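You operate a simulated robot arm through the tools that you are given. There is no shell and no other tool.

Carry out the task below with a simulated robot arm. There is one attempt and no reset: what you move stays moved.

Task
Crank all the blue cable onto the coil, fit both white clips and free the coil.
Fine: the clips well apart round the coil.

The check looks at the end state, three seconds after you hand in, the way a careful person would. Anything else that was tipped, shoved, dropped, spilled or broken makes it a failure.

Robot
A 6-joint arm with a two-finger parallel gripper, fixed in place. Base frame: the origin is on the floor under the middle of its stand, x ahead of it, y to its left, z up. Units: cm, degrees, N and s.
With the tool pointing down near the work surface it reaches from about 26 to 74 cm from the base axis. Its first joint turns from -66.0 to 66.0 degrees. Payload 2.45 kg.
The TCP is the grasp point between the finger pads, 2.4 cm short of the fingertips. In the tool frame z runs along the fingers and y along their closing line. The gripper opens to 6.8 cm. The fingers are 1.7 cm wide and 1 cm thick; the gripper's body (4 by 7 cm) begins 4.1 cm behind the TCP.
Orientation is that of the tool frame in the base frame, as a unit quaternion [w, x, y, z]. With the fingers straight down and closing along the base's y, the tool's x points along the base's -x, its y along +y and its z along -z.

Tools
- The arm moves only by the tool nudge_tool. Its argument "rows" is a list of rows, each an object (a shift or turn left out is 0, a gripper value left out holds the last) with "xyz": the shift along the base's x, y, z in cm, a list of three; "rot": the turn, a rotation vector about the base's x, y, z in degrees, a list of three; "gripper": the gripper command, from -1 (fully open) to 1 (shut), values between in proportion. In form: [{"xyz": [tx, ty, tz], "rot": [wx, wy, wz], "gripper": gripper}, ...]. A call has 1 to 20 rows; each row shifts and turns the commanded pose from where the row before left it. Each row takes 0.2 s and may step no farther than 5 cm and 8.6 degrees from the row before; otherwise, or with a gripper value out of range, the whole call is refused. A pose out of reach is approached as far as the arm can. The call stops where the force on the tool passes 60 N (or 10 N more than at its start, if that is more) or the arm is blocked; 0.2 s more then pass. The fingers move at their own pace (about 10.8 cm/s each) and stop on an object; they squeeze with about 30 N. The grip force told is the motor's: it shows also when the fingers shut on nothing. Time passes only in rows, and 0.2 s behind the last, so rows that do not move let the fingers close. The reply holds the time, the measured pose of the TCP, the force on the tool along the base axes, the opening and the grip force, in the units named above and with some noise, with the torque about the TCP (base axes, N m) and any sound that the robot's microphone picked up, and new pictures: "show" is both (left out), scene, wrist or none.
- Cameras (640 x 400 px; columns grow to the right, rows downward): "scene" is fixed at [14.3, 40.41, 144.83]; the picture's right is [-0.92, -0.39, 0.00], its down [-0.27, 0.64, -0.72] and it looks along [0.28, -0.66, -0.69] (base axes); focal length 308 px, centre (320, 200). "wrist" rides on the gripper at [8.4, 1.1, -7.5] in the tool frame; the picture's right is [-0.13, 0.99, 0.00], its down [-0.60, -0.08, -0.79] and it looks along [-0.79, -0.10, 0.61] (tool axes); focal length 251 px, centre (320, 200). There is no depth. A picture from a camera that has moved, and an enlarged one, comes with that camera's place and axes in the base frame and with its lens.
- close_up(camera, box): a new picture of the part [left, top, right, bottom] of that camera's present view, enlarged. No time passes.
- hand_in(): hands the job in; it is judged then, once.

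Nothing tells you positions but the pictures and the camera data. Unless the task says otherwise, let go and move clear before handing in.

The tools are called after "Emit:" as name(argument=value, ...) on one line, values as JSON. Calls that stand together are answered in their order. nudge_tool: Moves the arm, as the interface text tells. Its arguments: {"type":"object","properties":{"rows":{"type":"array"},"show":{"type":"string","enum":["both","scene","wrist","none"]}},"required":["rows"]} The other tools are called the same way: close_up (camera, box) takes an enlarged picture of a part of a camera's view; hand_in () hands the job in.

At the start:

```text
time_s: 0.0
eef_pos: [43.35, -4.16, 116.55]
tcp_rot: [0.0, 0.0, 1.0, 0.0]
force: [0.6, -0.4, -1.5]
moment: [0.01, 0.0, -0.01]
grip_width: 6.8
grasp_force: 0.1
```

scene: 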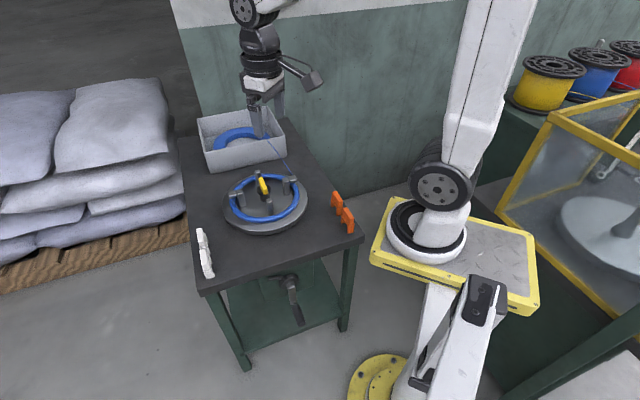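
wrist: 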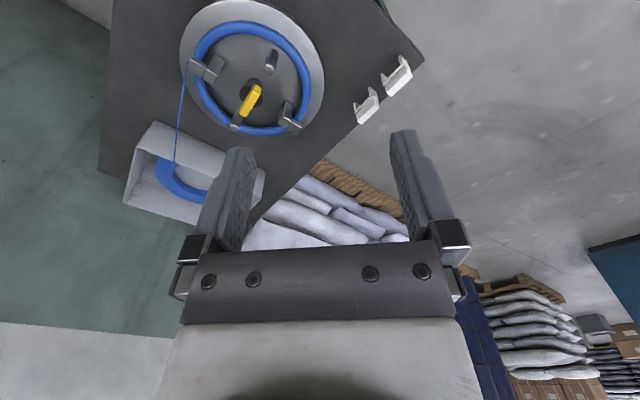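

I see a table with a round winding wheel (blue coil on it, yellow lever in the middle, some grey posts), a bin with more blue cable, white clips on one table edge, orange clips on another, and a crank handle on the front. I'll look closer before moving.

Emit:
close_up(camera="scene", box=[180, 90, 370, 240])

Emit:
close_up(camera="scene", box=[180, 200, 380, 360])

Emit:
close_up(camera="wrist", box=[110, 0, 430, 200])

Emit:
close_up(camera="wrist", box=[170, 0, 330, 140])

```text
2.67 times, centred on (275, 165) of scene
camera zoom: at [14.3, 40.41, 144.83], right [-0.92, -0.39, 0.0], down [-0.27, 0.64, -0.72], along [0.28, -0.66, -0.69], focal length 822 px, centre (440, 293)
```

zoom: 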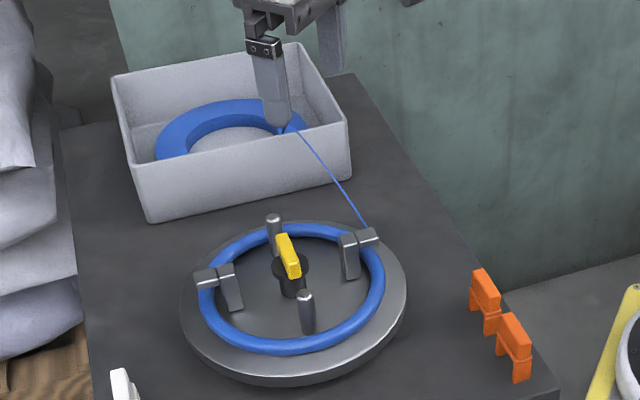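

```text
2.50 times, centred on (280, 280) of scene
camera zoom: at [14.3, 40.41, 144.83], right [-0.92, -0.39, 0.0], down [-0.27, 0.64, -0.72], along [0.28, -0.66, -0.69], focal length 770 px, centre (420, 0)
```

zoom: 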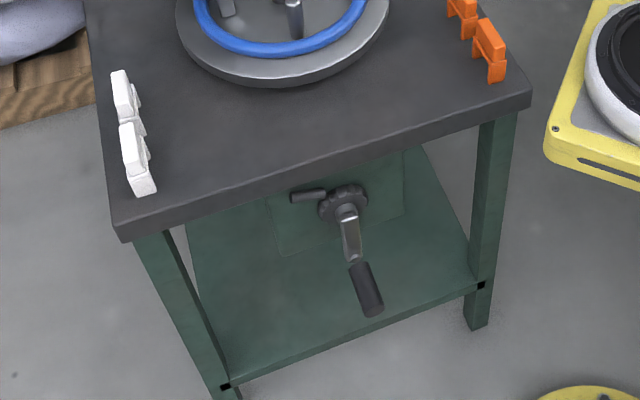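

```text
2.00 times, centred on (270, 100) of wrist
camera zoom: at [35.08, -3.09, 124.01], right [0.13, 0.99, 0.0], down [0.6, -0.08, 0.79], along [0.79, -0.1, -0.61], focal length 503 px, centre (420, 400)
```

zoom: 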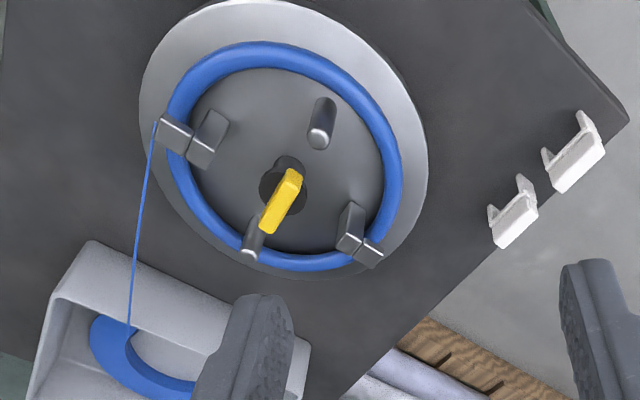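

```text
2.86 times, centred on (250, 70) of wrist
camera zoom: at [35.08, -3.09, 124.01], right [0.13, 0.99, 0.0], down [0.6, -0.08, 0.79], along [0.79, -0.1, -0.61], focal length 718 px, centre (520, 571)
```

zoom: 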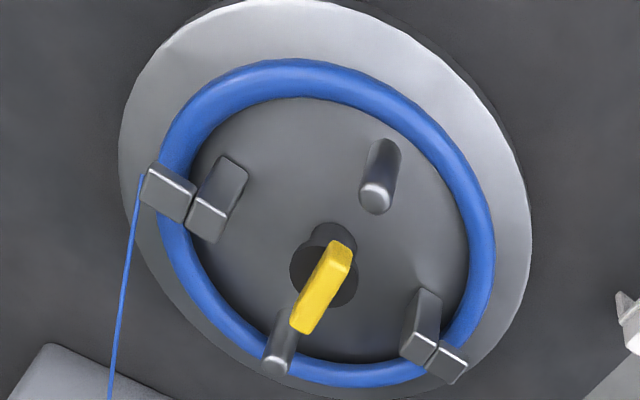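

The table top is at about z 72, turned roughly 45°. The wheel hub is near (58, -19, 80), and the crank hangs below the front edge near (42, -2, 62). Next I move the wrist camera out in front of the crank to look at it.

Emit:
nudge_tool(rows=[{"xyz": [-1.74, 1.92, -2.6], "rot": [0, 0, -4.64], "gripper": -1}, {"xyz": [-1.74, 1.92, -2.6], "rot": [0, 0, -4.64]}, {"xyz": [-1.74, 1.92, -2.6], "rot": [0, 0, -4.64]}, {"xyz": [-1.74, 1.92, -2.6], "rot": [0, 0, -4.64]}, {"xyz": [-1.74, 1.92, -2.6], "rot": [0, 0, -4.64]}, {"xyz": [-1.74, 1.92, -2.6], "rot": [0, 0, -4.64]}, {"xyz": [-1.74, 1.92, -2.6], "rot": [0, 0, -4.64]}, {"xyz": [-1.74, 1.92, -2.6], "rot": [0, 0, -4.64]}, {"xyz": [-1.74, 1.92, -2.6], "rot": [0, 0, -4.64]}, {"xyz": [-1.74, 1.92, -2.6], "rot": [0, 0, -4.64]}])

```text
time_s: 2.2
eef_pos: [28.54, 16.07, 90.9]
tcp_rot: [0.0, 0.395, 0.919, -0.001]
force: [0.2, -0.7, 0.3]
moment: [-0.03, 0.01, 0.03]
grip_width: 6.77
grasp_force: 0.1
out of reach, approached as far as the arm can: row 6, 7, 8
camera wrist: at [23.71, 22.92, 98.2], right [0.81, 0.59, 0.0], down [0.36, -0.49, 0.79], along [0.47, -0.64, -0.61], focal length 251 px, centre (320, 200)
```

scene: 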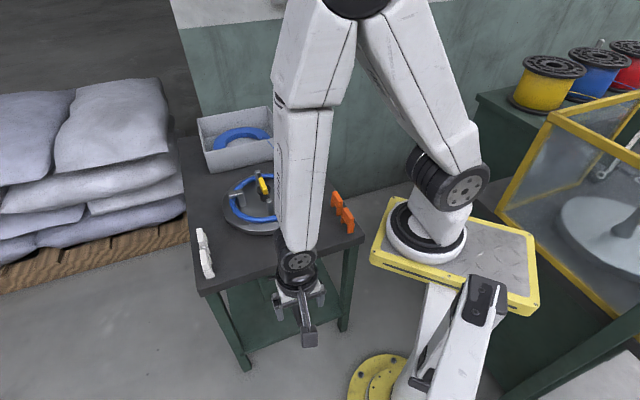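
wrist: 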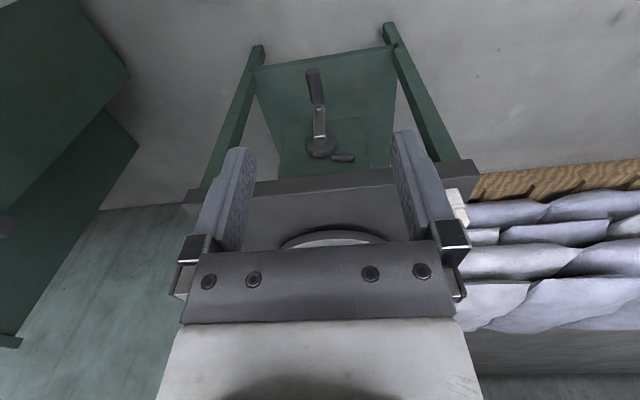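

The crank is in view, upside down in the wrist picture, with its arm hanging down and a small stub beside the hub. I'll zoom in.

Emit:
close_up(camera="wrist", box=[230, 40, 430, 190])

Emit:
nudge_tool(rows=[{"xyz": [0, 0, 0]}], show="none")

```text
2.67 times, centred on (330, 115) of wrist
camera zoom: at [23.71, 22.92, 98.2], right [0.81, 0.59, 0.0], down [0.36, -0.49, 0.79], along [0.47, -0.64, -0.61], focal length 670 px, centre (293, 427)
```

zoom: 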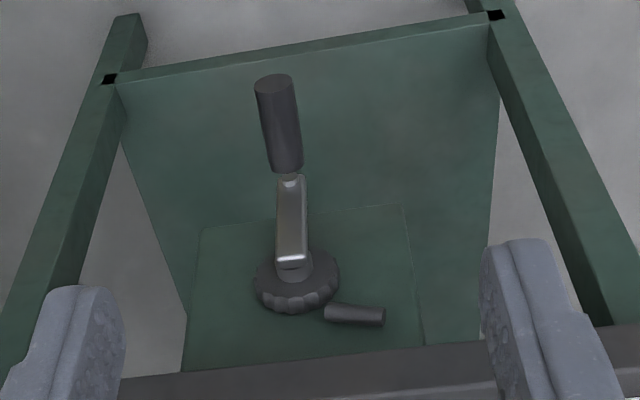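

```text
time_s: 2.6
eef_pos: [28.59, 16.01, 90.73]
tcp_rot: [0.0, 0.394, 0.919, 0.0]
force: [0.7, -0.2, 0.5]
moment: [0.01, 0.03, 0.02]
grip_width: 6.79
grasp_force: 0.0
```

The crank has a ratchet hub with a pawl stub beside it, an arm about 10 cm long hanging down, and a handle that sticks out from the table front. I'll check the robot's own stand for clearance before planning the crank circle.

Emit:
close_up(camera="scene", box=[340, 150, 580, 400])

Emit:
close_up(camera="scene", box=[170, 200, 380, 380])

```text
1.60 times, centred on (460, 275) of scene
camera zoom: at [14.3, 40.41, 144.83], right [-0.92, -0.39, 0.0], down [-0.27, 0.64, -0.72], along [0.28, -0.66, -0.69], focal length 493 px, centre (96, 80)
```

zoom: 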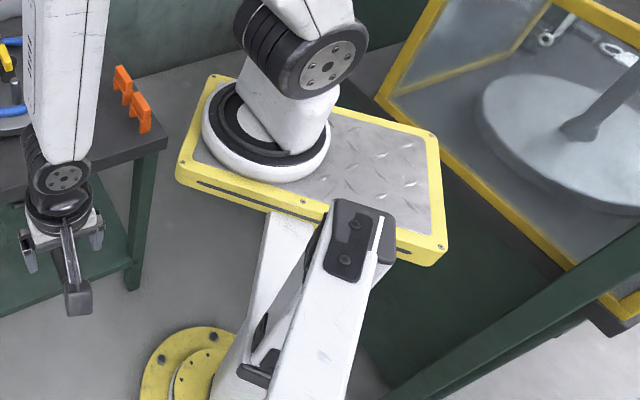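

```text
2.22 times, centred on (275, 290) of scene
camera zoom: at [14.3, 40.41, 144.83], right [-0.92, -0.39, 0.0], down [-0.27, 0.64, -0.72], along [0.28, -0.66, -0.69], focal length 685 px, centre (420, 0)
```

zoom: 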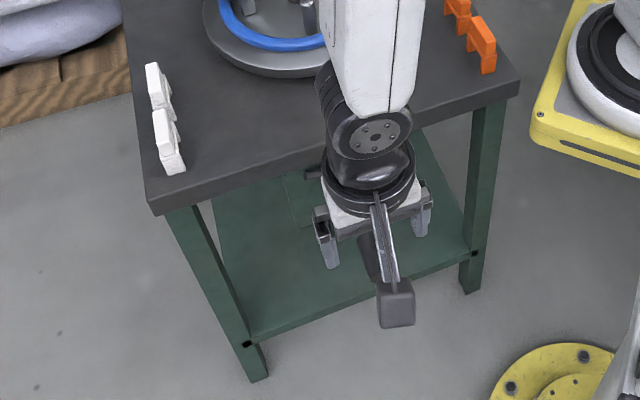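

The robot sits on its own platform, so the near side of the crank circle may be too close for a straight-down tool. I'll tilt the tool 45° about the crank axis, so the wrist stays farther out, and look at the handle from there.

Emit:
nudge_tool(rows=[{"xyz": [1.805, 0.11, -2.67], "rot": [-5.175, 5.43, 0]}, {"xyz": [1.805, 0.11, -2.67], "rot": [-5.175, 5.43, 0]}, {"xyz": [1.805, 0.11, -2.67], "rot": [-5.175, 5.43, 0]}, {"xyz": [1.805, 0.11, -2.67], "rot": [-5.175, 5.43, 0]}, {"xyz": [1.805, 0.11, -2.67], "rot": [-5.175, 5.43, 0]}, {"xyz": [1.805, 0.11, -2.67], "rot": [-5.175, 5.43, 0]}, {"xyz": [0, 0, 0]}])

```text
time_s: 4.2
eef_pos: [39.45, 16.7, 74.54]
tcp_rot: [-0.15, 0.364, 0.849, -0.353]
force: [-0.7, -0.6, 0.2]
moment: [0.02, 0.02, 0.0]
grip_width: 6.79
grasp_force: 0.1
camera wrist: at [38.16, 26.91, 79.01], right [0.6, 0.39, -0.7], down [0.78, -0.09, 0.62], along [0.18, -0.92, -0.36], focal length 251 px, centre (320, 200)
```

scene: 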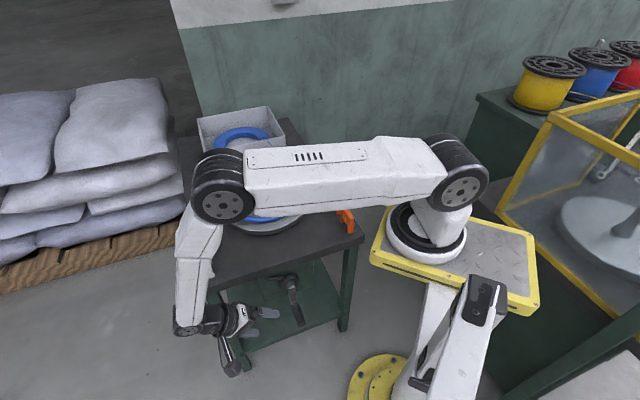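
wrist: 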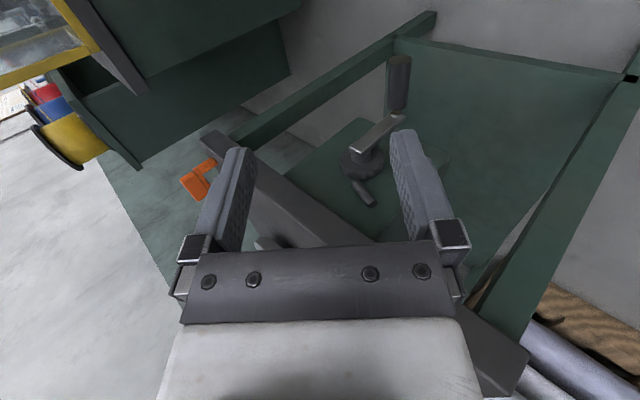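

The tilted pose is reached. I'll zoom in to triangulate the crank handle, hub and pawl.

Emit:
close_up(camera="wrist", box=[310, 30, 470, 230])

Emit:
close_up(camera="scene", box=[200, 250, 360, 350])

```text
2.00 times, centred on (390, 130) of wrist
camera zoom: at [38.16, 26.91, 79.01], right [0.6, 0.39, -0.7], down [0.78, -0.09, 0.62], along [0.18, -0.92, -0.36], focal length 503 px, centre (180, 340)
```

zoom: 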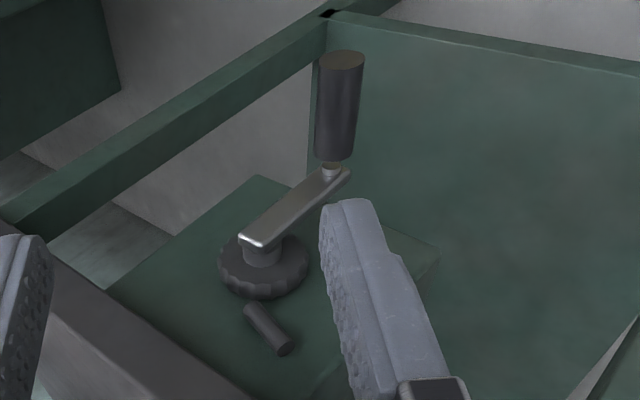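

```text
4.00 times, centred on (280, 300) of scene
camera zoom: at [14.3, 40.41, 144.83], right [-0.92, -0.39, 0.0], down [-0.27, 0.64, -0.72], along [0.28, -0.66, -0.69], focal length 1233 px, centre (480, -200)
```

zoom: 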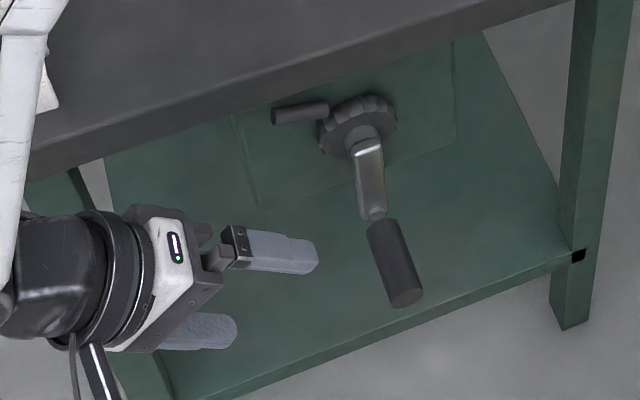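

The handle axis runs from about (41, -2, 49.5) out to its tip at (36.3, 3.5, 49.8). The hub axis is near z 58, so the crank radius is about 8.6 cm. I'll move to a pre-grasp pose along the tilted tool axis.

Emit:
nudge_tool(rows=[{"xyz": [0.375, -1.613, -3.08]}, {"xyz": [0.375, -1.613, -3.08]}, {"xyz": [0.375, -1.613, -3.08]}, {"xyz": [0.375, -1.613, -3.08]}, {"xyz": [0.375, -1.613, -3.08]}, {"xyz": [0.375, -1.613, -3.08]}, {"xyz": [0, 0, 0]}])

```text
time_s: 5.8
eef_pos: [41.69, 7.36, 56.41]
tcp_rot: [-0.15, 0.364, 0.849, -0.351]
force: [-0.1, -1.0, -0.4]
moment: [-0.01, 0.04, 0.01]
grip_width: 6.81
grasp_force: 0.0
camera wrist: at [40.4, 17.54, 60.8], right [0.6, 0.39, -0.7], down [0.78, -0.09, 0.62], along [0.18, -0.92, -0.36], focal length 251 px, centre (320, 200)
```

scene: 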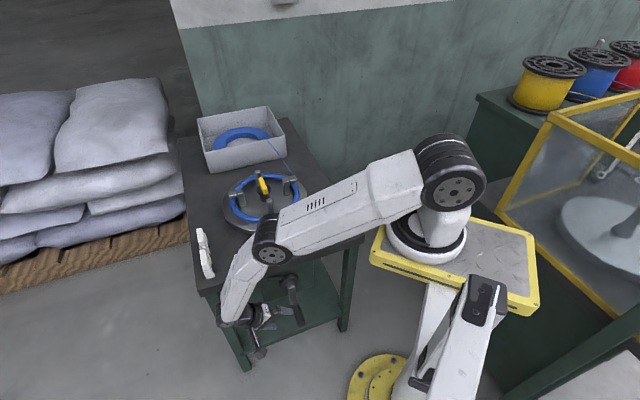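
wrist: 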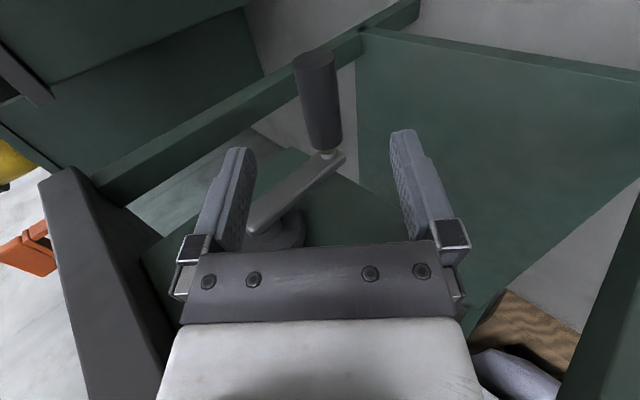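

The handle sits centred between the fingers' line of travel. I advance about 8.7 cm along the tool axis and close on it.

Emit:
nudge_tool(rows=[{"xyz": [-1.48, -1.42, -2.05]}, {"xyz": [-1.48, -1.42, -2.05]}, {"xyz": [-1.48, -1.42, -2.05]}, {"xyz": [0, 0, 0]}])

```text
time_s: 6.8
eef_pos: [37.3, 2.93, 50.13]
tcp_rot: [-0.151, 0.364, 0.849, -0.352]
force: [-0.1, -0.1, -0.7]
moment: [0.0, 0.01, 0.04]
grip_width: 6.8
grasp_force: 0.2
camera wrist: at [35.99, 13.16, 54.59], right [0.6, 0.39, -0.7], down [0.78, -0.09, 0.62], along [0.18, -0.92, -0.36], focal length 251 px, centre (320, 200)
```

scene: 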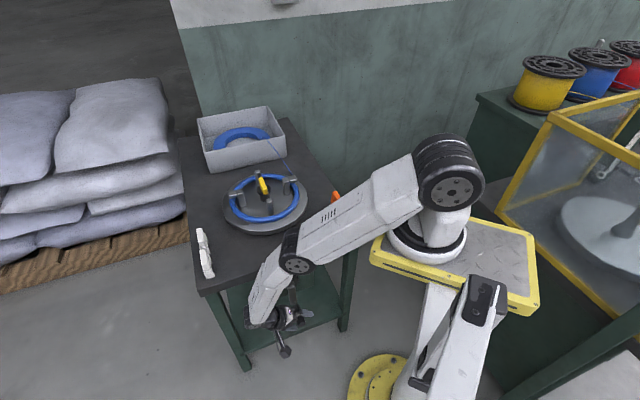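
wrist: 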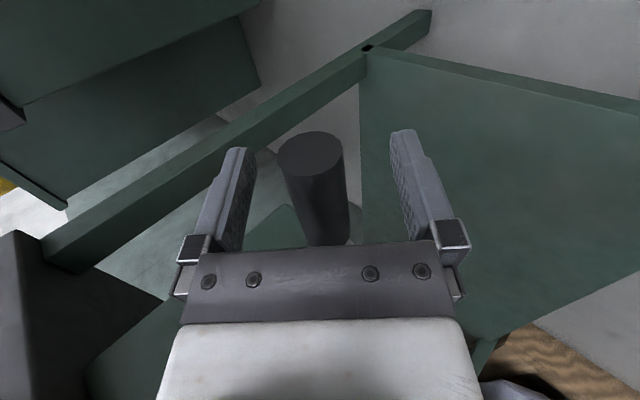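

The handle is between the finger pads. I close the gripper.

Emit:
nudge_tool(rows=[{"xyz": [0, 0, 0], "gripper": 1}, {"xyz": [0, 0, 0]}, {"xyz": [0, 0, 0]}])

Emit:
close_up(camera="scene", box=[180, 90, 340, 240])

```text
time_s: 7.6
eef_pos: [37.39, 3.08, 50.12]
tcp_rot: [-0.15, 0.363, 0.85, -0.351]
force: [-2.5, 6.4, 22.6]
moment: [0.46, 0.54, 0.15]
grip_width: 2.73
grasp_force: 42.1
camera wrist: at [36.07, 13.26, 54.68], right [0.6, 0.39, -0.7], down [0.78, -0.09, 0.62], along [0.18, -0.92, -0.36], focal length 251 px, centre (320, 200)
```

scene: 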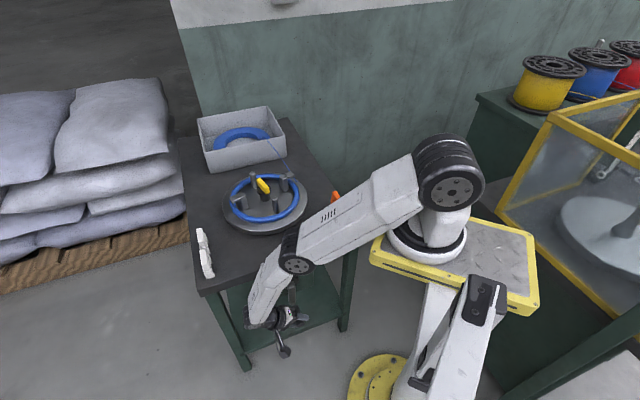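
wrist: 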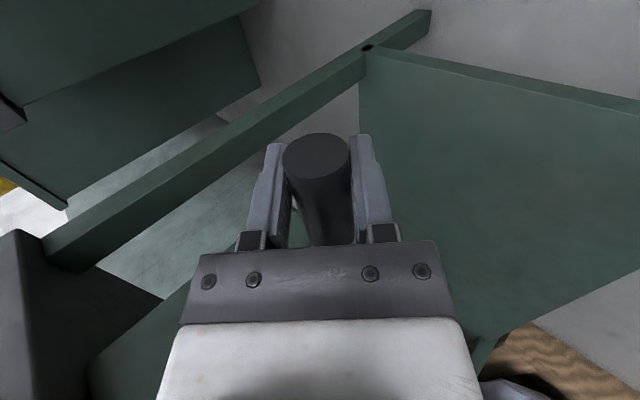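

```text
2.67 times, centred on (260, 165) of scene
camera zoom: at [14.27, 40.41, 144.83], right [-0.92, -0.39, 0.0], down [-0.27, 0.64, -0.72], along [0.28, -0.66, -0.69], focal length 822 px, centre (480, 293)
```

zoom: 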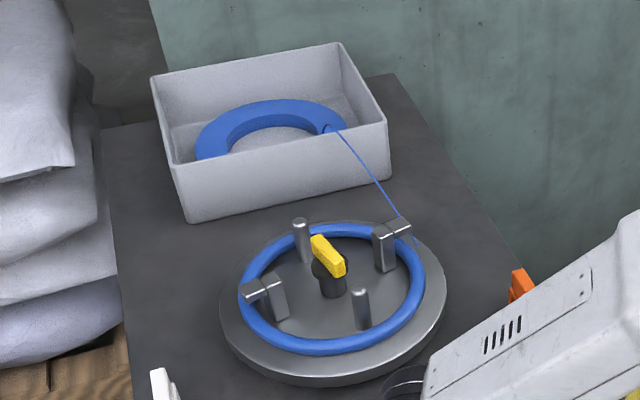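

The grip is on the handle (2.73 cm) and the residual force is vertical, so the handle sits slightly higher than the TCP. I'll ease upward and then test a small turn in the +m direction (clockwise seen from the front).

Emit:
nudge_tool(rows=[{"xyz": [0, 0, 0.2]}, {"xyz": [0, 0, 0.2]}, {"xyz": [0, 0, 0]}], show="scene")

Emit:
close_up(camera="scene", box=[180, 90, 340, 240])

```text
time_s: 8.4
eef_pos: [37.21, 2.87, 50.4]
tcp_rot: [-0.151, 0.363, 0.85, -0.35]
force: [1.5, 0.5, -40.2]
moment: [0.24, 0.13, 0.48]
grip_width: 2.77
grasp_force: 42.7
```

scene: 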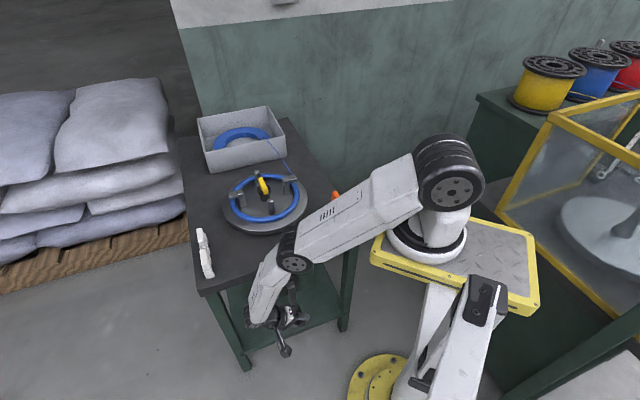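

```text
2.67 times, centred on (260, 165) of scene
camera zoom: at [14.35, 40.41, 144.82], right [-0.92, -0.39, 0.0], down [-0.27, 0.64, -0.72], along [0.28, -0.66, -0.69], focal length 822 px, centre (480, 293)
```

zoom: 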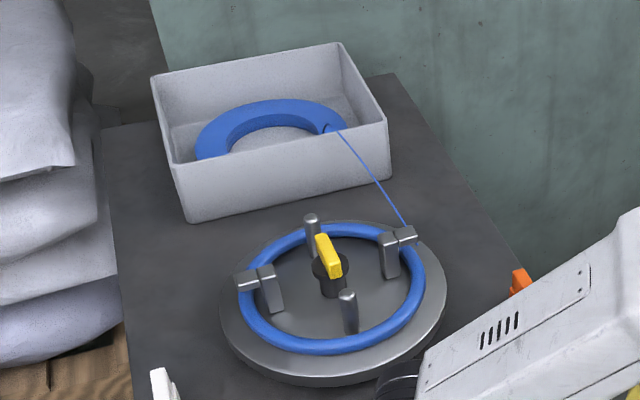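

Moving -m at the bottom turns the wheel clockwise from above, which by the wire's tangent side is the winding direction. The neutral handle height is about z 50.2. I'll test a 15° arc that way and watch the force.

Emit:
nudge_tool(rows=[{"xyz": [0, 0, -0.2]}, {"xyz": [-0.543, -0.518, 0.033]}, {"xyz": [-0.539, -0.513, 0.098]}, {"xyz": [-0.531, -0.506, 0.162]}, {"xyz": [0, 0, 0]}], show="scene")

Emit:
close_up(camera="scene", box=[180, 90, 340, 240])

```text
time_s: 9.2
eef_pos: [37.21, 2.73, 50.35]
tcp_rot: [-0.145, 0.366, 0.854, -0.339]
force: [1.9, 6.4, -5.9]
moment: [0.35, 0.35, 0.32]
grip_width: 2.77
grasp_force: 42.0
stopped in row 3: the force on the tool passed its limit at 72 N (the readings are from after the stop); the commanded pose is now the measured one
```

scene: 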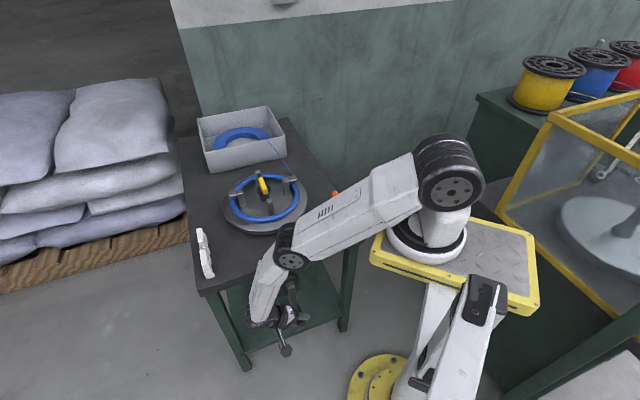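

```text
2.67 times, centred on (260, 165) of scene
camera zoom: at [14.31, 40.42, 144.83], right [-0.92, -0.39, 0.0], down [-0.27, 0.64, -0.72], along [0.28, -0.66, -0.69], focal length 822 px, centre (480, 293)
```

zoom: 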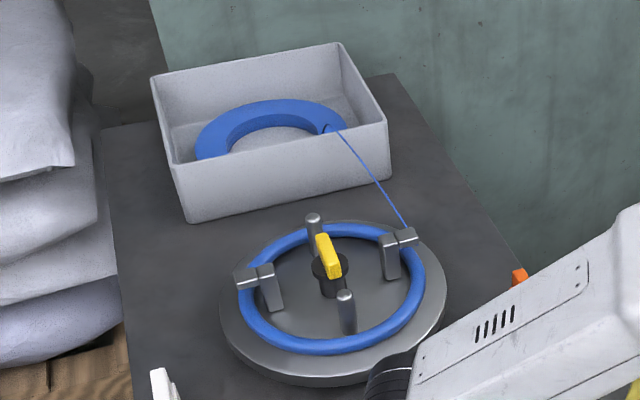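

The -m direction is blocked by the ratchet, so the forward direction is +m. I'll test a 15° arc that way.

Emit:
nudge_tool(rows=[{"xyz": [0.543, 0.518, 0.0]}, {"xyz": [0.539, 0.513, 0.098]}, {"xyz": [0.531, 0.506, 0.162]}, {"xyz": [0, 0, 0]}], show="scene")

Emit:
close_up(camera="scene", box=[180, 90, 340, 240])

```text
time_s: 10.2
eef_pos: [39.04, 4.49, 50.7]
tcp_rot: [-0.142, 0.369, 0.854, -0.337]
force: [-0.4, 26.5, 24.7]
moment: [0.27, 0.28, 0.34]
grip_width: 2.77
grasp_force: 42.0
```

scene: 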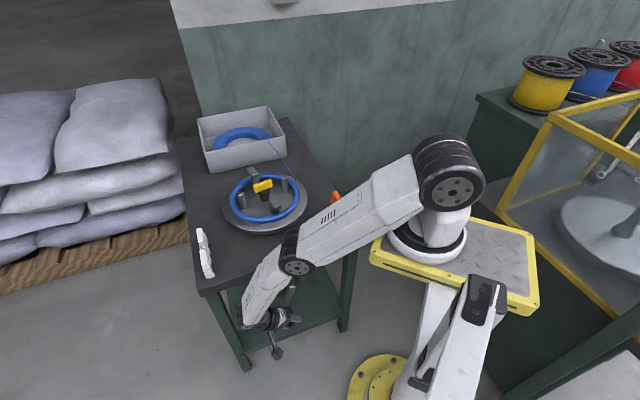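

```text
2.67 times, centred on (260, 165) of scene
camera zoom: at [14.27, 40.44, 144.82], right [-0.92, -0.39, 0.0], down [-0.27, 0.64, -0.72], along [0.28, -0.66, -0.69], focal length 822 px, centre (480, 293)
```

zoom: 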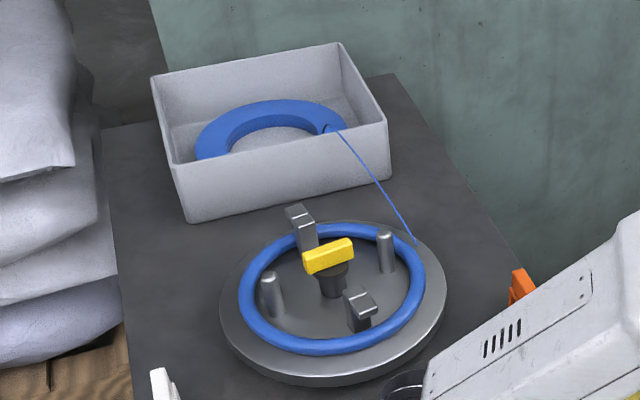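

With +m the wheel turned about 90° for about 17° of crank, so there is a ratio of about 5. The force may be mostly dynamic, so I'll pause and read the settled value.

Emit:
nudge_tool(rows=[{"xyz": [0, 0, 0]}, {"xyz": [0, 0, 0]}], show="wrist")

```text
time_s: 10.8
eef_pos: [39.02, 4.38, 50.55]
tcp_rot: [-0.142, 0.367, 0.855, -0.338]
force: [7.4, 34.1, 14.2]
moment: [0.27, 0.26, 0.48]
grip_width: 2.72
grasp_force: 41.9
camera wrist: at [37.65, 14.56, 55.18], right [0.62, 0.4, -0.68], down [0.76, -0.1, 0.64], along [0.19, -0.91, -0.37], focal length 251 px, centre (320, 200)
```

wrist: 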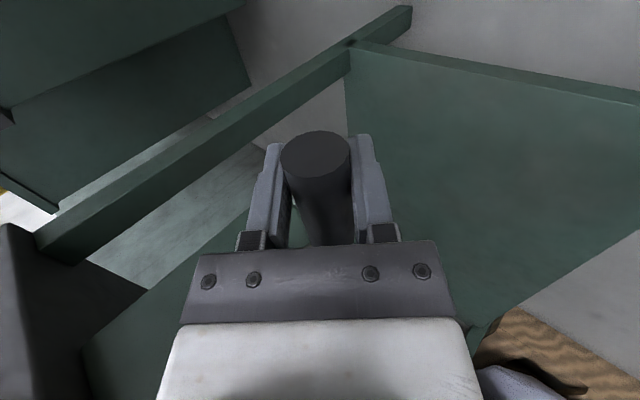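

The steady +m force is the ratchet holding the handle against slipping back, as expected. I continue forward on the arc to about 45°.

Emit:
nudge_tool(rows=[{"xyz": [0.767, 0.731, 0.27]}, {"xyz": [0.717, 0.683, 0.5]}, {"xyz": [0.659, 0.628, 0.62]}, {"xyz": [0.594, 0.566, 0.72]}], show="none")

```text
time_s: 11.8
eef_pos: [41.33, 6.74, 52.81]
tcp_rot: [-0.147, 0.367, 0.852, -0.344]
force: [-15.2, -3.4, 23.7]
moment: [0.37, 0.37, -0.14]
grip_width: 2.72
grasp_force: 42.0
```

The handle follows. I keep going to 90° with a slightly smaller radius, since the tool is being pulled inward.

Emit:
nudge_tool(rows=[{"xyz": [0.514, 0.49, 1.07]}, {"xyz": [0.463, 0.442, 1.12]}, {"xyz": [0.326, 0.31, 1.22]}, {"xyz": [0.188, 0.179, 1.26]}, {"xyz": [0.036, 0.035, 1.3]}], show="scene")

Emit:
close_up(camera="scene", box=[180, 90, 340, 240])

```text
time_s: 13.0
eef_pos: [42.96, 8.28, 58.86]
tcp_rot: [-0.145, 0.368, 0.852, -0.342]
force: [-15.8, 18.5, 10.8]
moment: [0.6, 0.63, 0.04]
grip_width: 2.75
grasp_force: 42.1
```

scene: 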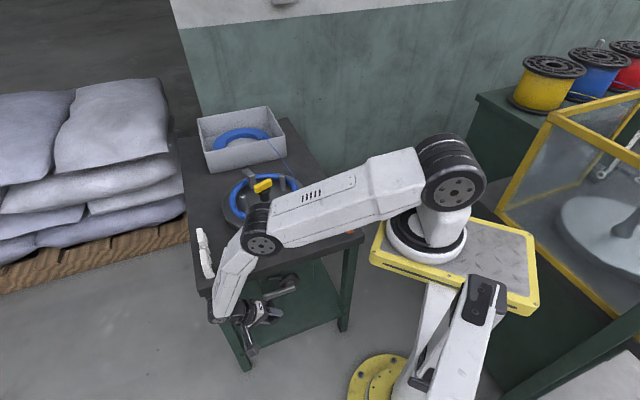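

```text
2.67 times, centred on (260, 165) of scene
camera zoom: at [14.26, 40.43, 144.83], right [-0.92, -0.39, 0.0], down [-0.27, 0.64, -0.72], along [0.28, -0.66, -0.69], focal length 822 px, centre (480, 293)
```

zoom: 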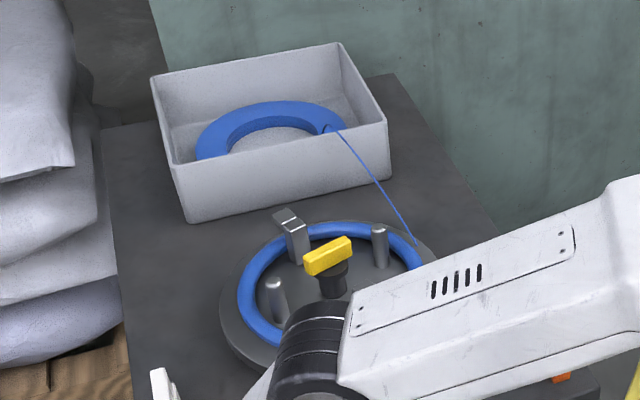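

The sideways force suggests the table is at exactly 45°, so I'm correcting my axes. I continue over the side of the circle, easing out along the crank axis a little.

Emit:
nudge_tool(rows=[{"xyz": [-0.332, -0.134, 1.18]}, {"xyz": [-0.361, -0.163, 1.18]}, {"xyz": [-0.396, -0.396, 1.11]}, {"xyz": [-0.502, -0.502, 1.01]}, {"xyz": [-0.615, -0.615, 0.88]}], show="none")

```text
time_s: 14.2
eef_pos: [40.9, 6.19, 64.3]
tcp_rot: [-0.144, 0.365, 0.853, -0.344]
force: [17.5, -12.1, 33.5]
moment: [0.22, 0.29, 0.72]
grip_width: 2.74
grasp_force: 42.1
```

Good progress. I refine the centre upward slightly and carry the handle over the top.

Emit:
nudge_tool(rows=[{"xyz": [-0.622, -0.792, 1.01]}, {"xyz": [-0.87, -0.87, 0.63]}, {"xyz": [-0.94, -0.94, 0.41]}, {"xyz": [-0.976, -0.976, 0.17]}, {"xyz": [-0.983, -0.983, -0.08]}], show="scene")

Emit:
close_up(camera="scene", box=[180, 90, 340, 240])

```text
time_s: 15.4
eef_pos: [35.68, 1.43, 66.07]
tcp_rot: [-0.152, 0.365, 0.85, -0.347]
force: [-3.9, -31.5, -23.3]
moment: [0.36, 0.29, 0.61]
grip_width: 2.83
grasp_force: 42.9
```

scene: 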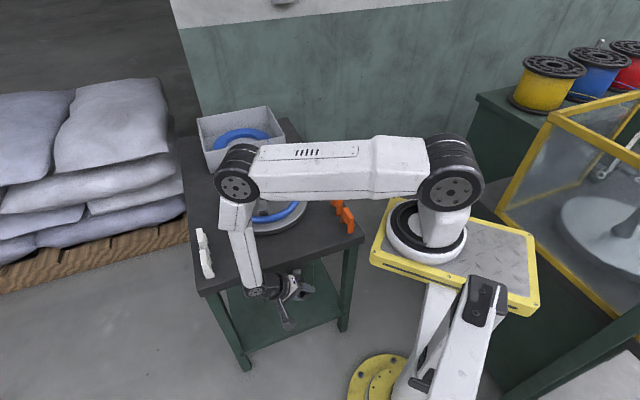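

```text
2.67 times, centred on (260, 165) of scene
camera zoom: at [14.33, 40.34, 144.84], right [-0.92, -0.39, 0.0], down [-0.27, 0.64, -0.72], along [0.28, -0.66, -0.69], focal length 822 px, centre (480, 293)
```

zoom: 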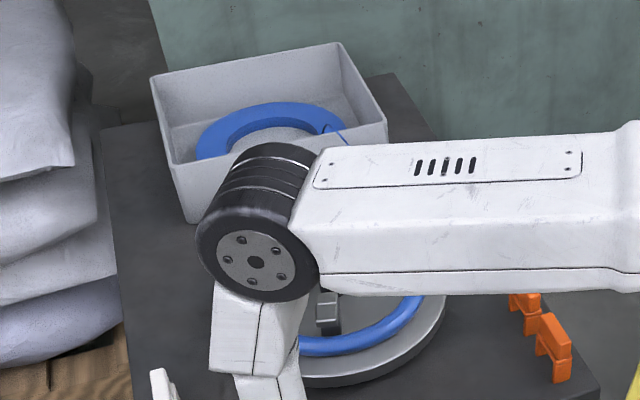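

The handle has passed over the top and is riding slightly ahead of my command. I continue down the robot side.

Emit:
nudge_tool(rows=[{"xyz": [-0.955, -0.955, -0.31]}, {"xyz": [-0.905, -0.905, -0.54]}, {"xyz": [-0.827, -0.827, -0.76]}, {"xyz": [-0.714, -0.714, -0.95]}, {"xyz": [-0.594, -0.594, -1.11]}], show="none")

```text
time_s: 16.6
eef_pos: [32.33, -2.33, 62.25]
tcp_rot: [-0.145, 0.367, 0.854, -0.338]
force: [0.6, -14.5, -30.1]
moment: [0.51, 0.45, 0.39]
grip_width: 2.78
grasp_force: 42.1
```

The estimates agree well (radius about 8.0). I continue through the near side.

Emit:
nudge_tool(rows=[{"xyz": [-0.516, -0.516, -1.49]}, {"xyz": [-0.255, -0.255, -1.35]}, {"xyz": [-0.085, -0.085, -1.38]}, {"xyz": [0.085, 0.085, -1.38]}, {"xyz": [0.255, 0.255, -1.35]}, {"xyz": [0.417, 0.417, -1.25]}], show="scene")

Emit:
close_up(camera="scene", box=[180, 90, 340, 240])

```text
time_s: 18.0
eef_pos: [32.47, -1.99, 53.82]
tcp_rot: [-0.143, 0.368, 0.856, -0.334]
force: [-12.5, 16.5, -40.3]
moment: [0.68, 0.56, 0.41]
grip_width: 2.77
grasp_force: 43.0
```

scene: 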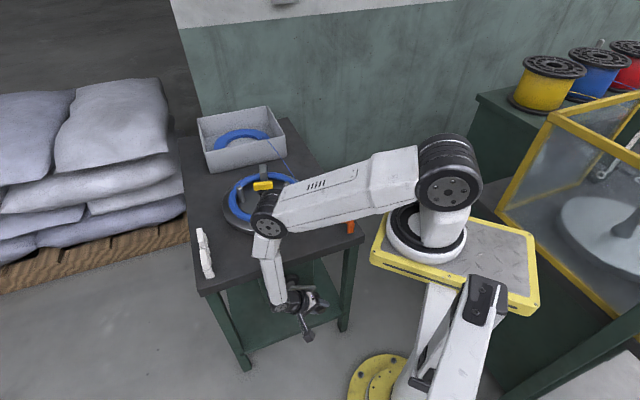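

```text
2.67 times, centred on (260, 165) of scene
camera zoom: at [14.33, 40.44, 144.82], right [-0.92, -0.39, 0.0], down [-0.27, 0.64, -0.72], along [0.28, -0.66, -0.69], focal length 822 px, centre (480, 293)
```

zoom: 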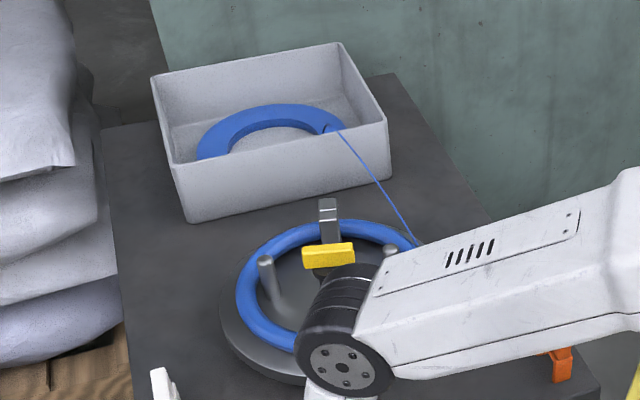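

The bin cable is visibly shrinking and the coil is growing, so this is the winding direction. I'll do a longer arc now (12 rows of 12°).

Emit:
nudge_tool(rows=[{"xyz": [0.629, 0.629, -1.44]}, {"xyz": [0.884, 0.884, -1.12]}, {"xyz": [1.025, 1.025, -0.84]}, {"xyz": [1.124, 1.124, -0.51]}, {"xyz": [1.181, 1.181, -0.18]}, {"xyz": [1.181, 1.181, 0.18]}, {"xyz": [1.124, 1.124, 0.51]}, {"xyz": [1.025, 1.025, 0.84]}, {"xyz": [0.884, 0.884, 1.12]}, {"xyz": [0.7, 0.7, 1.36]}, {"xyz": [0.481, 0.481, 1.53]}, {"xyz": [0.247, 0.247, 1.64]}], show="scene")

```text
time_s: 20.6
eef_pos: [42.63, 8.17, 57.69]
tcp_rot: [-0.148, 0.366, 0.85, -0.348]
force: [-12.0, 0.7, 37.8]
moment: [0.16, 0.1, 0.28]
grip_width: 2.76
grasp_force: 41.8
```

scene: 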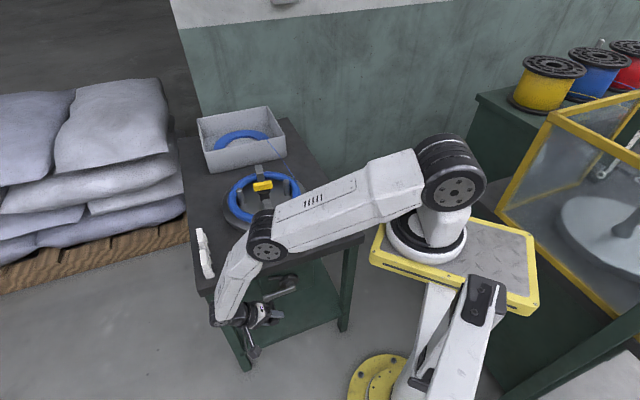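

Tracking well. I run a 20-row arc (240°) with the refined centre.

Emit:
nudge_tool(rows=[{"xyz": [-0.156, -0.156, 1.67]}, {"xyz": [-0.247, -0.247, 1.63]}, {"xyz": [-0.481, -0.481, 1.52]}, {"xyz": [-0.686, -0.686, 1.34]}, {"xyz": [-0.877, -0.877, 1.11]}, {"xyz": [-1.018, -1.018, 0.83]}, {"xyz": [-1.117, -1.117, 0.52]}, {"xyz": [-1.167, -1.167, 0.17]}, {"xyz": [-1.167, -1.167, -0.17]}, {"xyz": [-1.117, -1.117, -0.52]}, {"xyz": [-1.018, -1.018, -0.83]}, {"xyz": [-0.877, -0.877, -1.11]}, {"xyz": [-0.686, -0.686, -1.34]}, {"xyz": [-0.481, -0.481, -1.52]}, {"xyz": [-0.247, -0.247, -1.63]}, {"xyz": [0, 0, -1.66]}, {"xyz": [0.247, 0.247, -1.63]}, {"xyz": [0.481, 0.481, -1.51]}, {"xyz": [0.686, 0.686, -1.35]}, {"xyz": [0.877, 0.877, -1.11]}], show="scene")

Emit:
close_up(camera="scene", box=[180, 90, 340, 240])

```text
time_s: 24.8
eef_pos: [34.11, -0.45, 51.52]
tcp_rot: [-0.14, 0.369, 0.856, -0.333]
force: [14.4, 14.8, -46.7]
moment: [0.76, 0.64, -0.17]
grip_width: 2.75
grasp_force: 42.0
```

scene: 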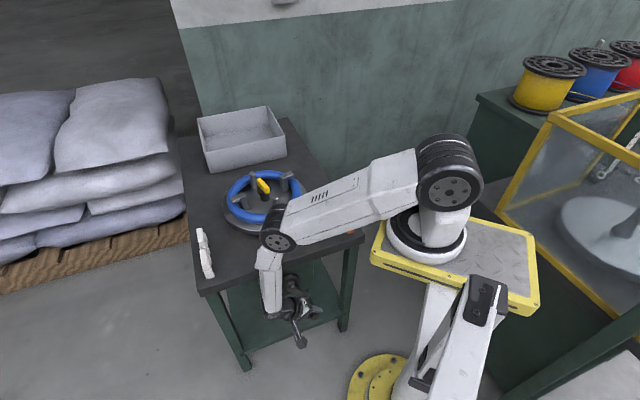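

```text
2.67 times, centred on (260, 165) of scene
camera zoom: at [14.38, 40.43, 144.81], right [-0.92, -0.39, 0.0], down [-0.27, 0.64, -0.72], along [0.28, -0.66, -0.69], focal length 822 px, centre (480, 293)
```

zoom: 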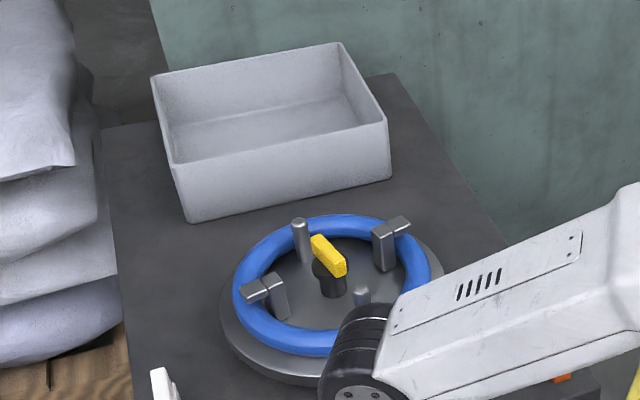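

The bin now looks empty and no wire is left between the bin and the wheel. I'll relax the command onto the measured pose, open the gripper and back out along the tool axis.

Emit:
nudge_tool(rows=[{"xyz": [0.25, 0.23, -0.25]}, {"xyz": [0, 0, 0], "gripper": -1}, {"xyz": [0, 0, 0]}, {"xyz": [1.53, 1.47, 2.13]}, {"xyz": [1.53, 1.47, 2.13]}, {"xyz": [1.53, 1.47, 2.13]}, {"xyz": [0, 0, 0]}])

```text
time_s: 26.4
eef_pos: [38.51, 3.92, 57.98]
tcp_rot: [-0.144, 0.367, 0.853, -0.341]
force: [-0.2, -0.6, 0.4]
moment: [-0.01, -0.02, 0.01]
grip_width: 6.8
grasp_force: 0.1
camera wrist: at [37.09, 14.09, 62.63], right [0.61, 0.4, -0.68], down [0.77, -0.1, 0.63], along [0.18, -0.91, -0.37], focal length 251 px, centre (320, 200)
```

scene: 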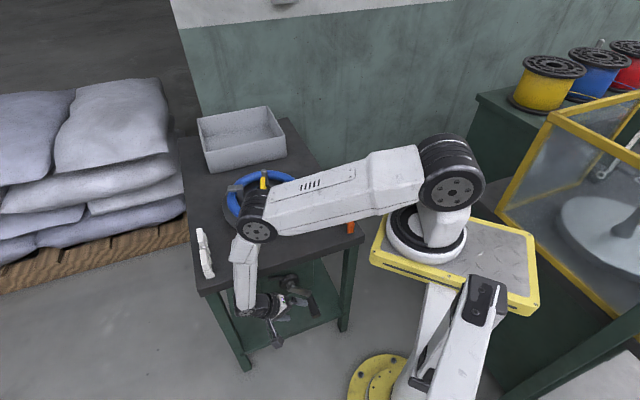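
wrist: 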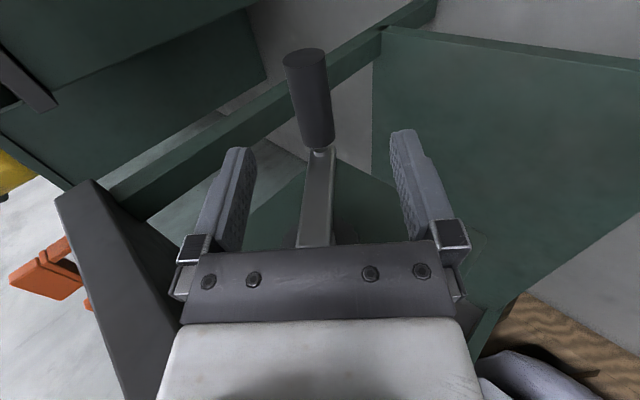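

The crank is released cleanly. I'll back out, raise the arm, untilt it and look at the clips and wheel from above.

Emit:
nudge_tool(rows=[{"xyz": [0.3, 2.2, 3.6]}, {"xyz": [0.3, 2.2, 3.6]}, {"xyz": [0.3, 2.2, 3.6]}, {"xyz": [0.3, 2.2, 3.6]}, {"xyz": [0.3, 2.2, 3.6]}, {"xyz": [-0.33, 0, 4.5], "rot": [5.175, -5.43, 0]}, {"xyz": [-0.33, 0, 4.5], "rot": [5.175, -5.43, 0]}, {"xyz": [-0.33, 0, 4.5], "rot": [5.175, -5.43, 0]}, {"xyz": [-0.33, 0, 4.5], "rot": [5.175, -5.43, 0]}, {"xyz": [-0.33, 0, 4.5], "rot": [5.175, -5.43, 0]}, {"xyz": [-0.33, 0, 4.5], "rot": [5.175, -5.43, 0]}, {"xyz": [0.8, -2.0, 0], "rot": [0, 0, 7.7]}, {"xyz": [0.8, -2.0, 0], "rot": [0, 0, 7.7]}, {"xyz": [0.8, -2.0, 0], "rot": [0, 0, 7.7]}, {"xyz": [0.8, -2.0, 0], "rot": [0, 0, 7.7]}, {"xyz": [0.8, -2.0, 0], "rot": [0, 0, 7.7]}, {"xyz": [0.8, -2.0, 0], "rot": [0, 0, 7.7]}, {"xyz": [0, 0, 0]}])

```text
time_s: 30.2
eef_pos: [42.93, 2.86, 103.04]
tcp_rot: [0.001, 0.002, 1.0, 0.013]
force: [0.8, -0.1, 0.1]
moment: [0.01, 0.02, 0.0]
grip_width: 6.82
grasp_force: 0.1
camera wrist: at [34.55, 3.74, 110.39], right [0.13, 0.99, 0.03], down [0.6, -0.1, 0.79], along [0.79, -0.09, -0.61], focal length 251 px, centre (320, 200)
```

scene: 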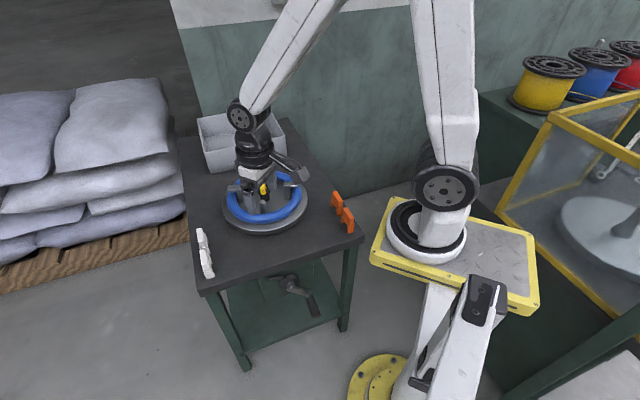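
wrist: 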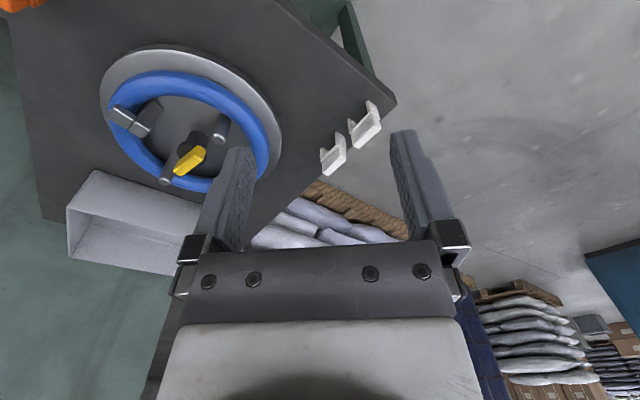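

Emit:
close_up(camera="wrist", box=[280, 80, 420, 190])

Emit:
close_up(camera="wrist", box=[60, 30, 300, 290])

Emit:
close_up(camera="scene", box=[180, 210, 240, 300])

Emit:
close_up(camera="scene", box=[190, 90, 320, 240])

```text
3.64 times, centred on (350, 135) of wrist
camera zoom: at [34.55, 3.74, 110.39], right [0.13, 0.99, 0.03], down [0.6, -0.1, 0.79], along [0.79, -0.09, -0.61], focal length 914 px, centre (211, 436)
```

zoom: 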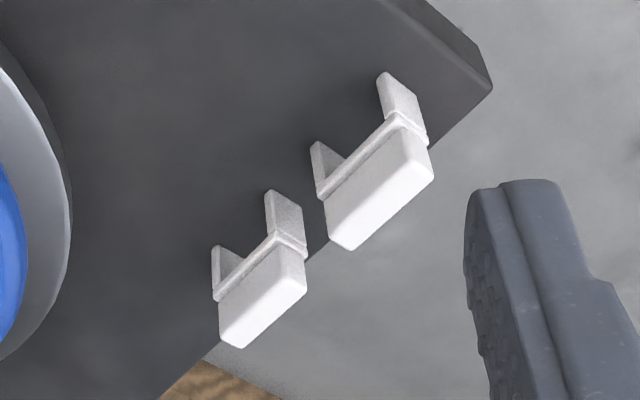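

```text
1.54 times, centred on (180, 160) of wrist
camera zoom: at [34.55, 3.74, 110.39], right [0.13, 0.99, 0.03], down [0.6, -0.1, 0.79], along [0.79, -0.09, -0.61], focal length 387 px, centre (535, 262)
```

zoom: 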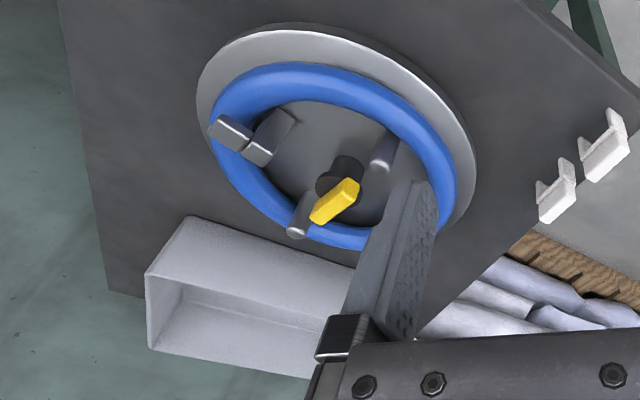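

```text
4.44 times, centred on (210, 255) of scene
camera zoom: at [14.3, 40.41, 144.83], right [-0.92, -0.39, 0.0], down [-0.27, 0.64, -0.72], along [0.28, -0.66, -0.69], focal length 1370 px, centre (809, -44)
```

zoom: 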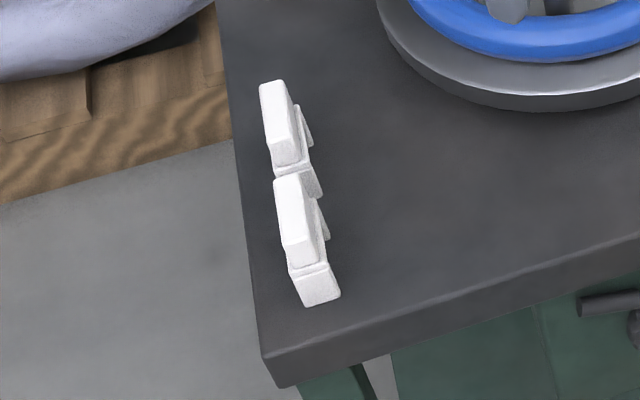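

```text
2.67 times, centred on (255, 165) of scene
camera zoom: at [14.3, 40.41, 144.83], right [-0.92, -0.39, 0.0], down [-0.27, 0.64, -0.72], along [0.28, -0.66, -0.69], focal length 822 px, centre (493, 293)
```

zoom: 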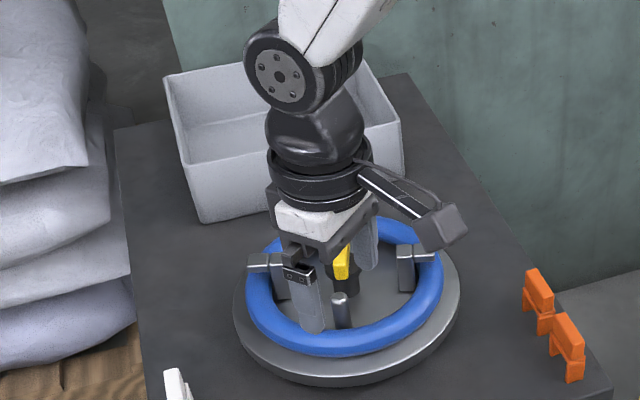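

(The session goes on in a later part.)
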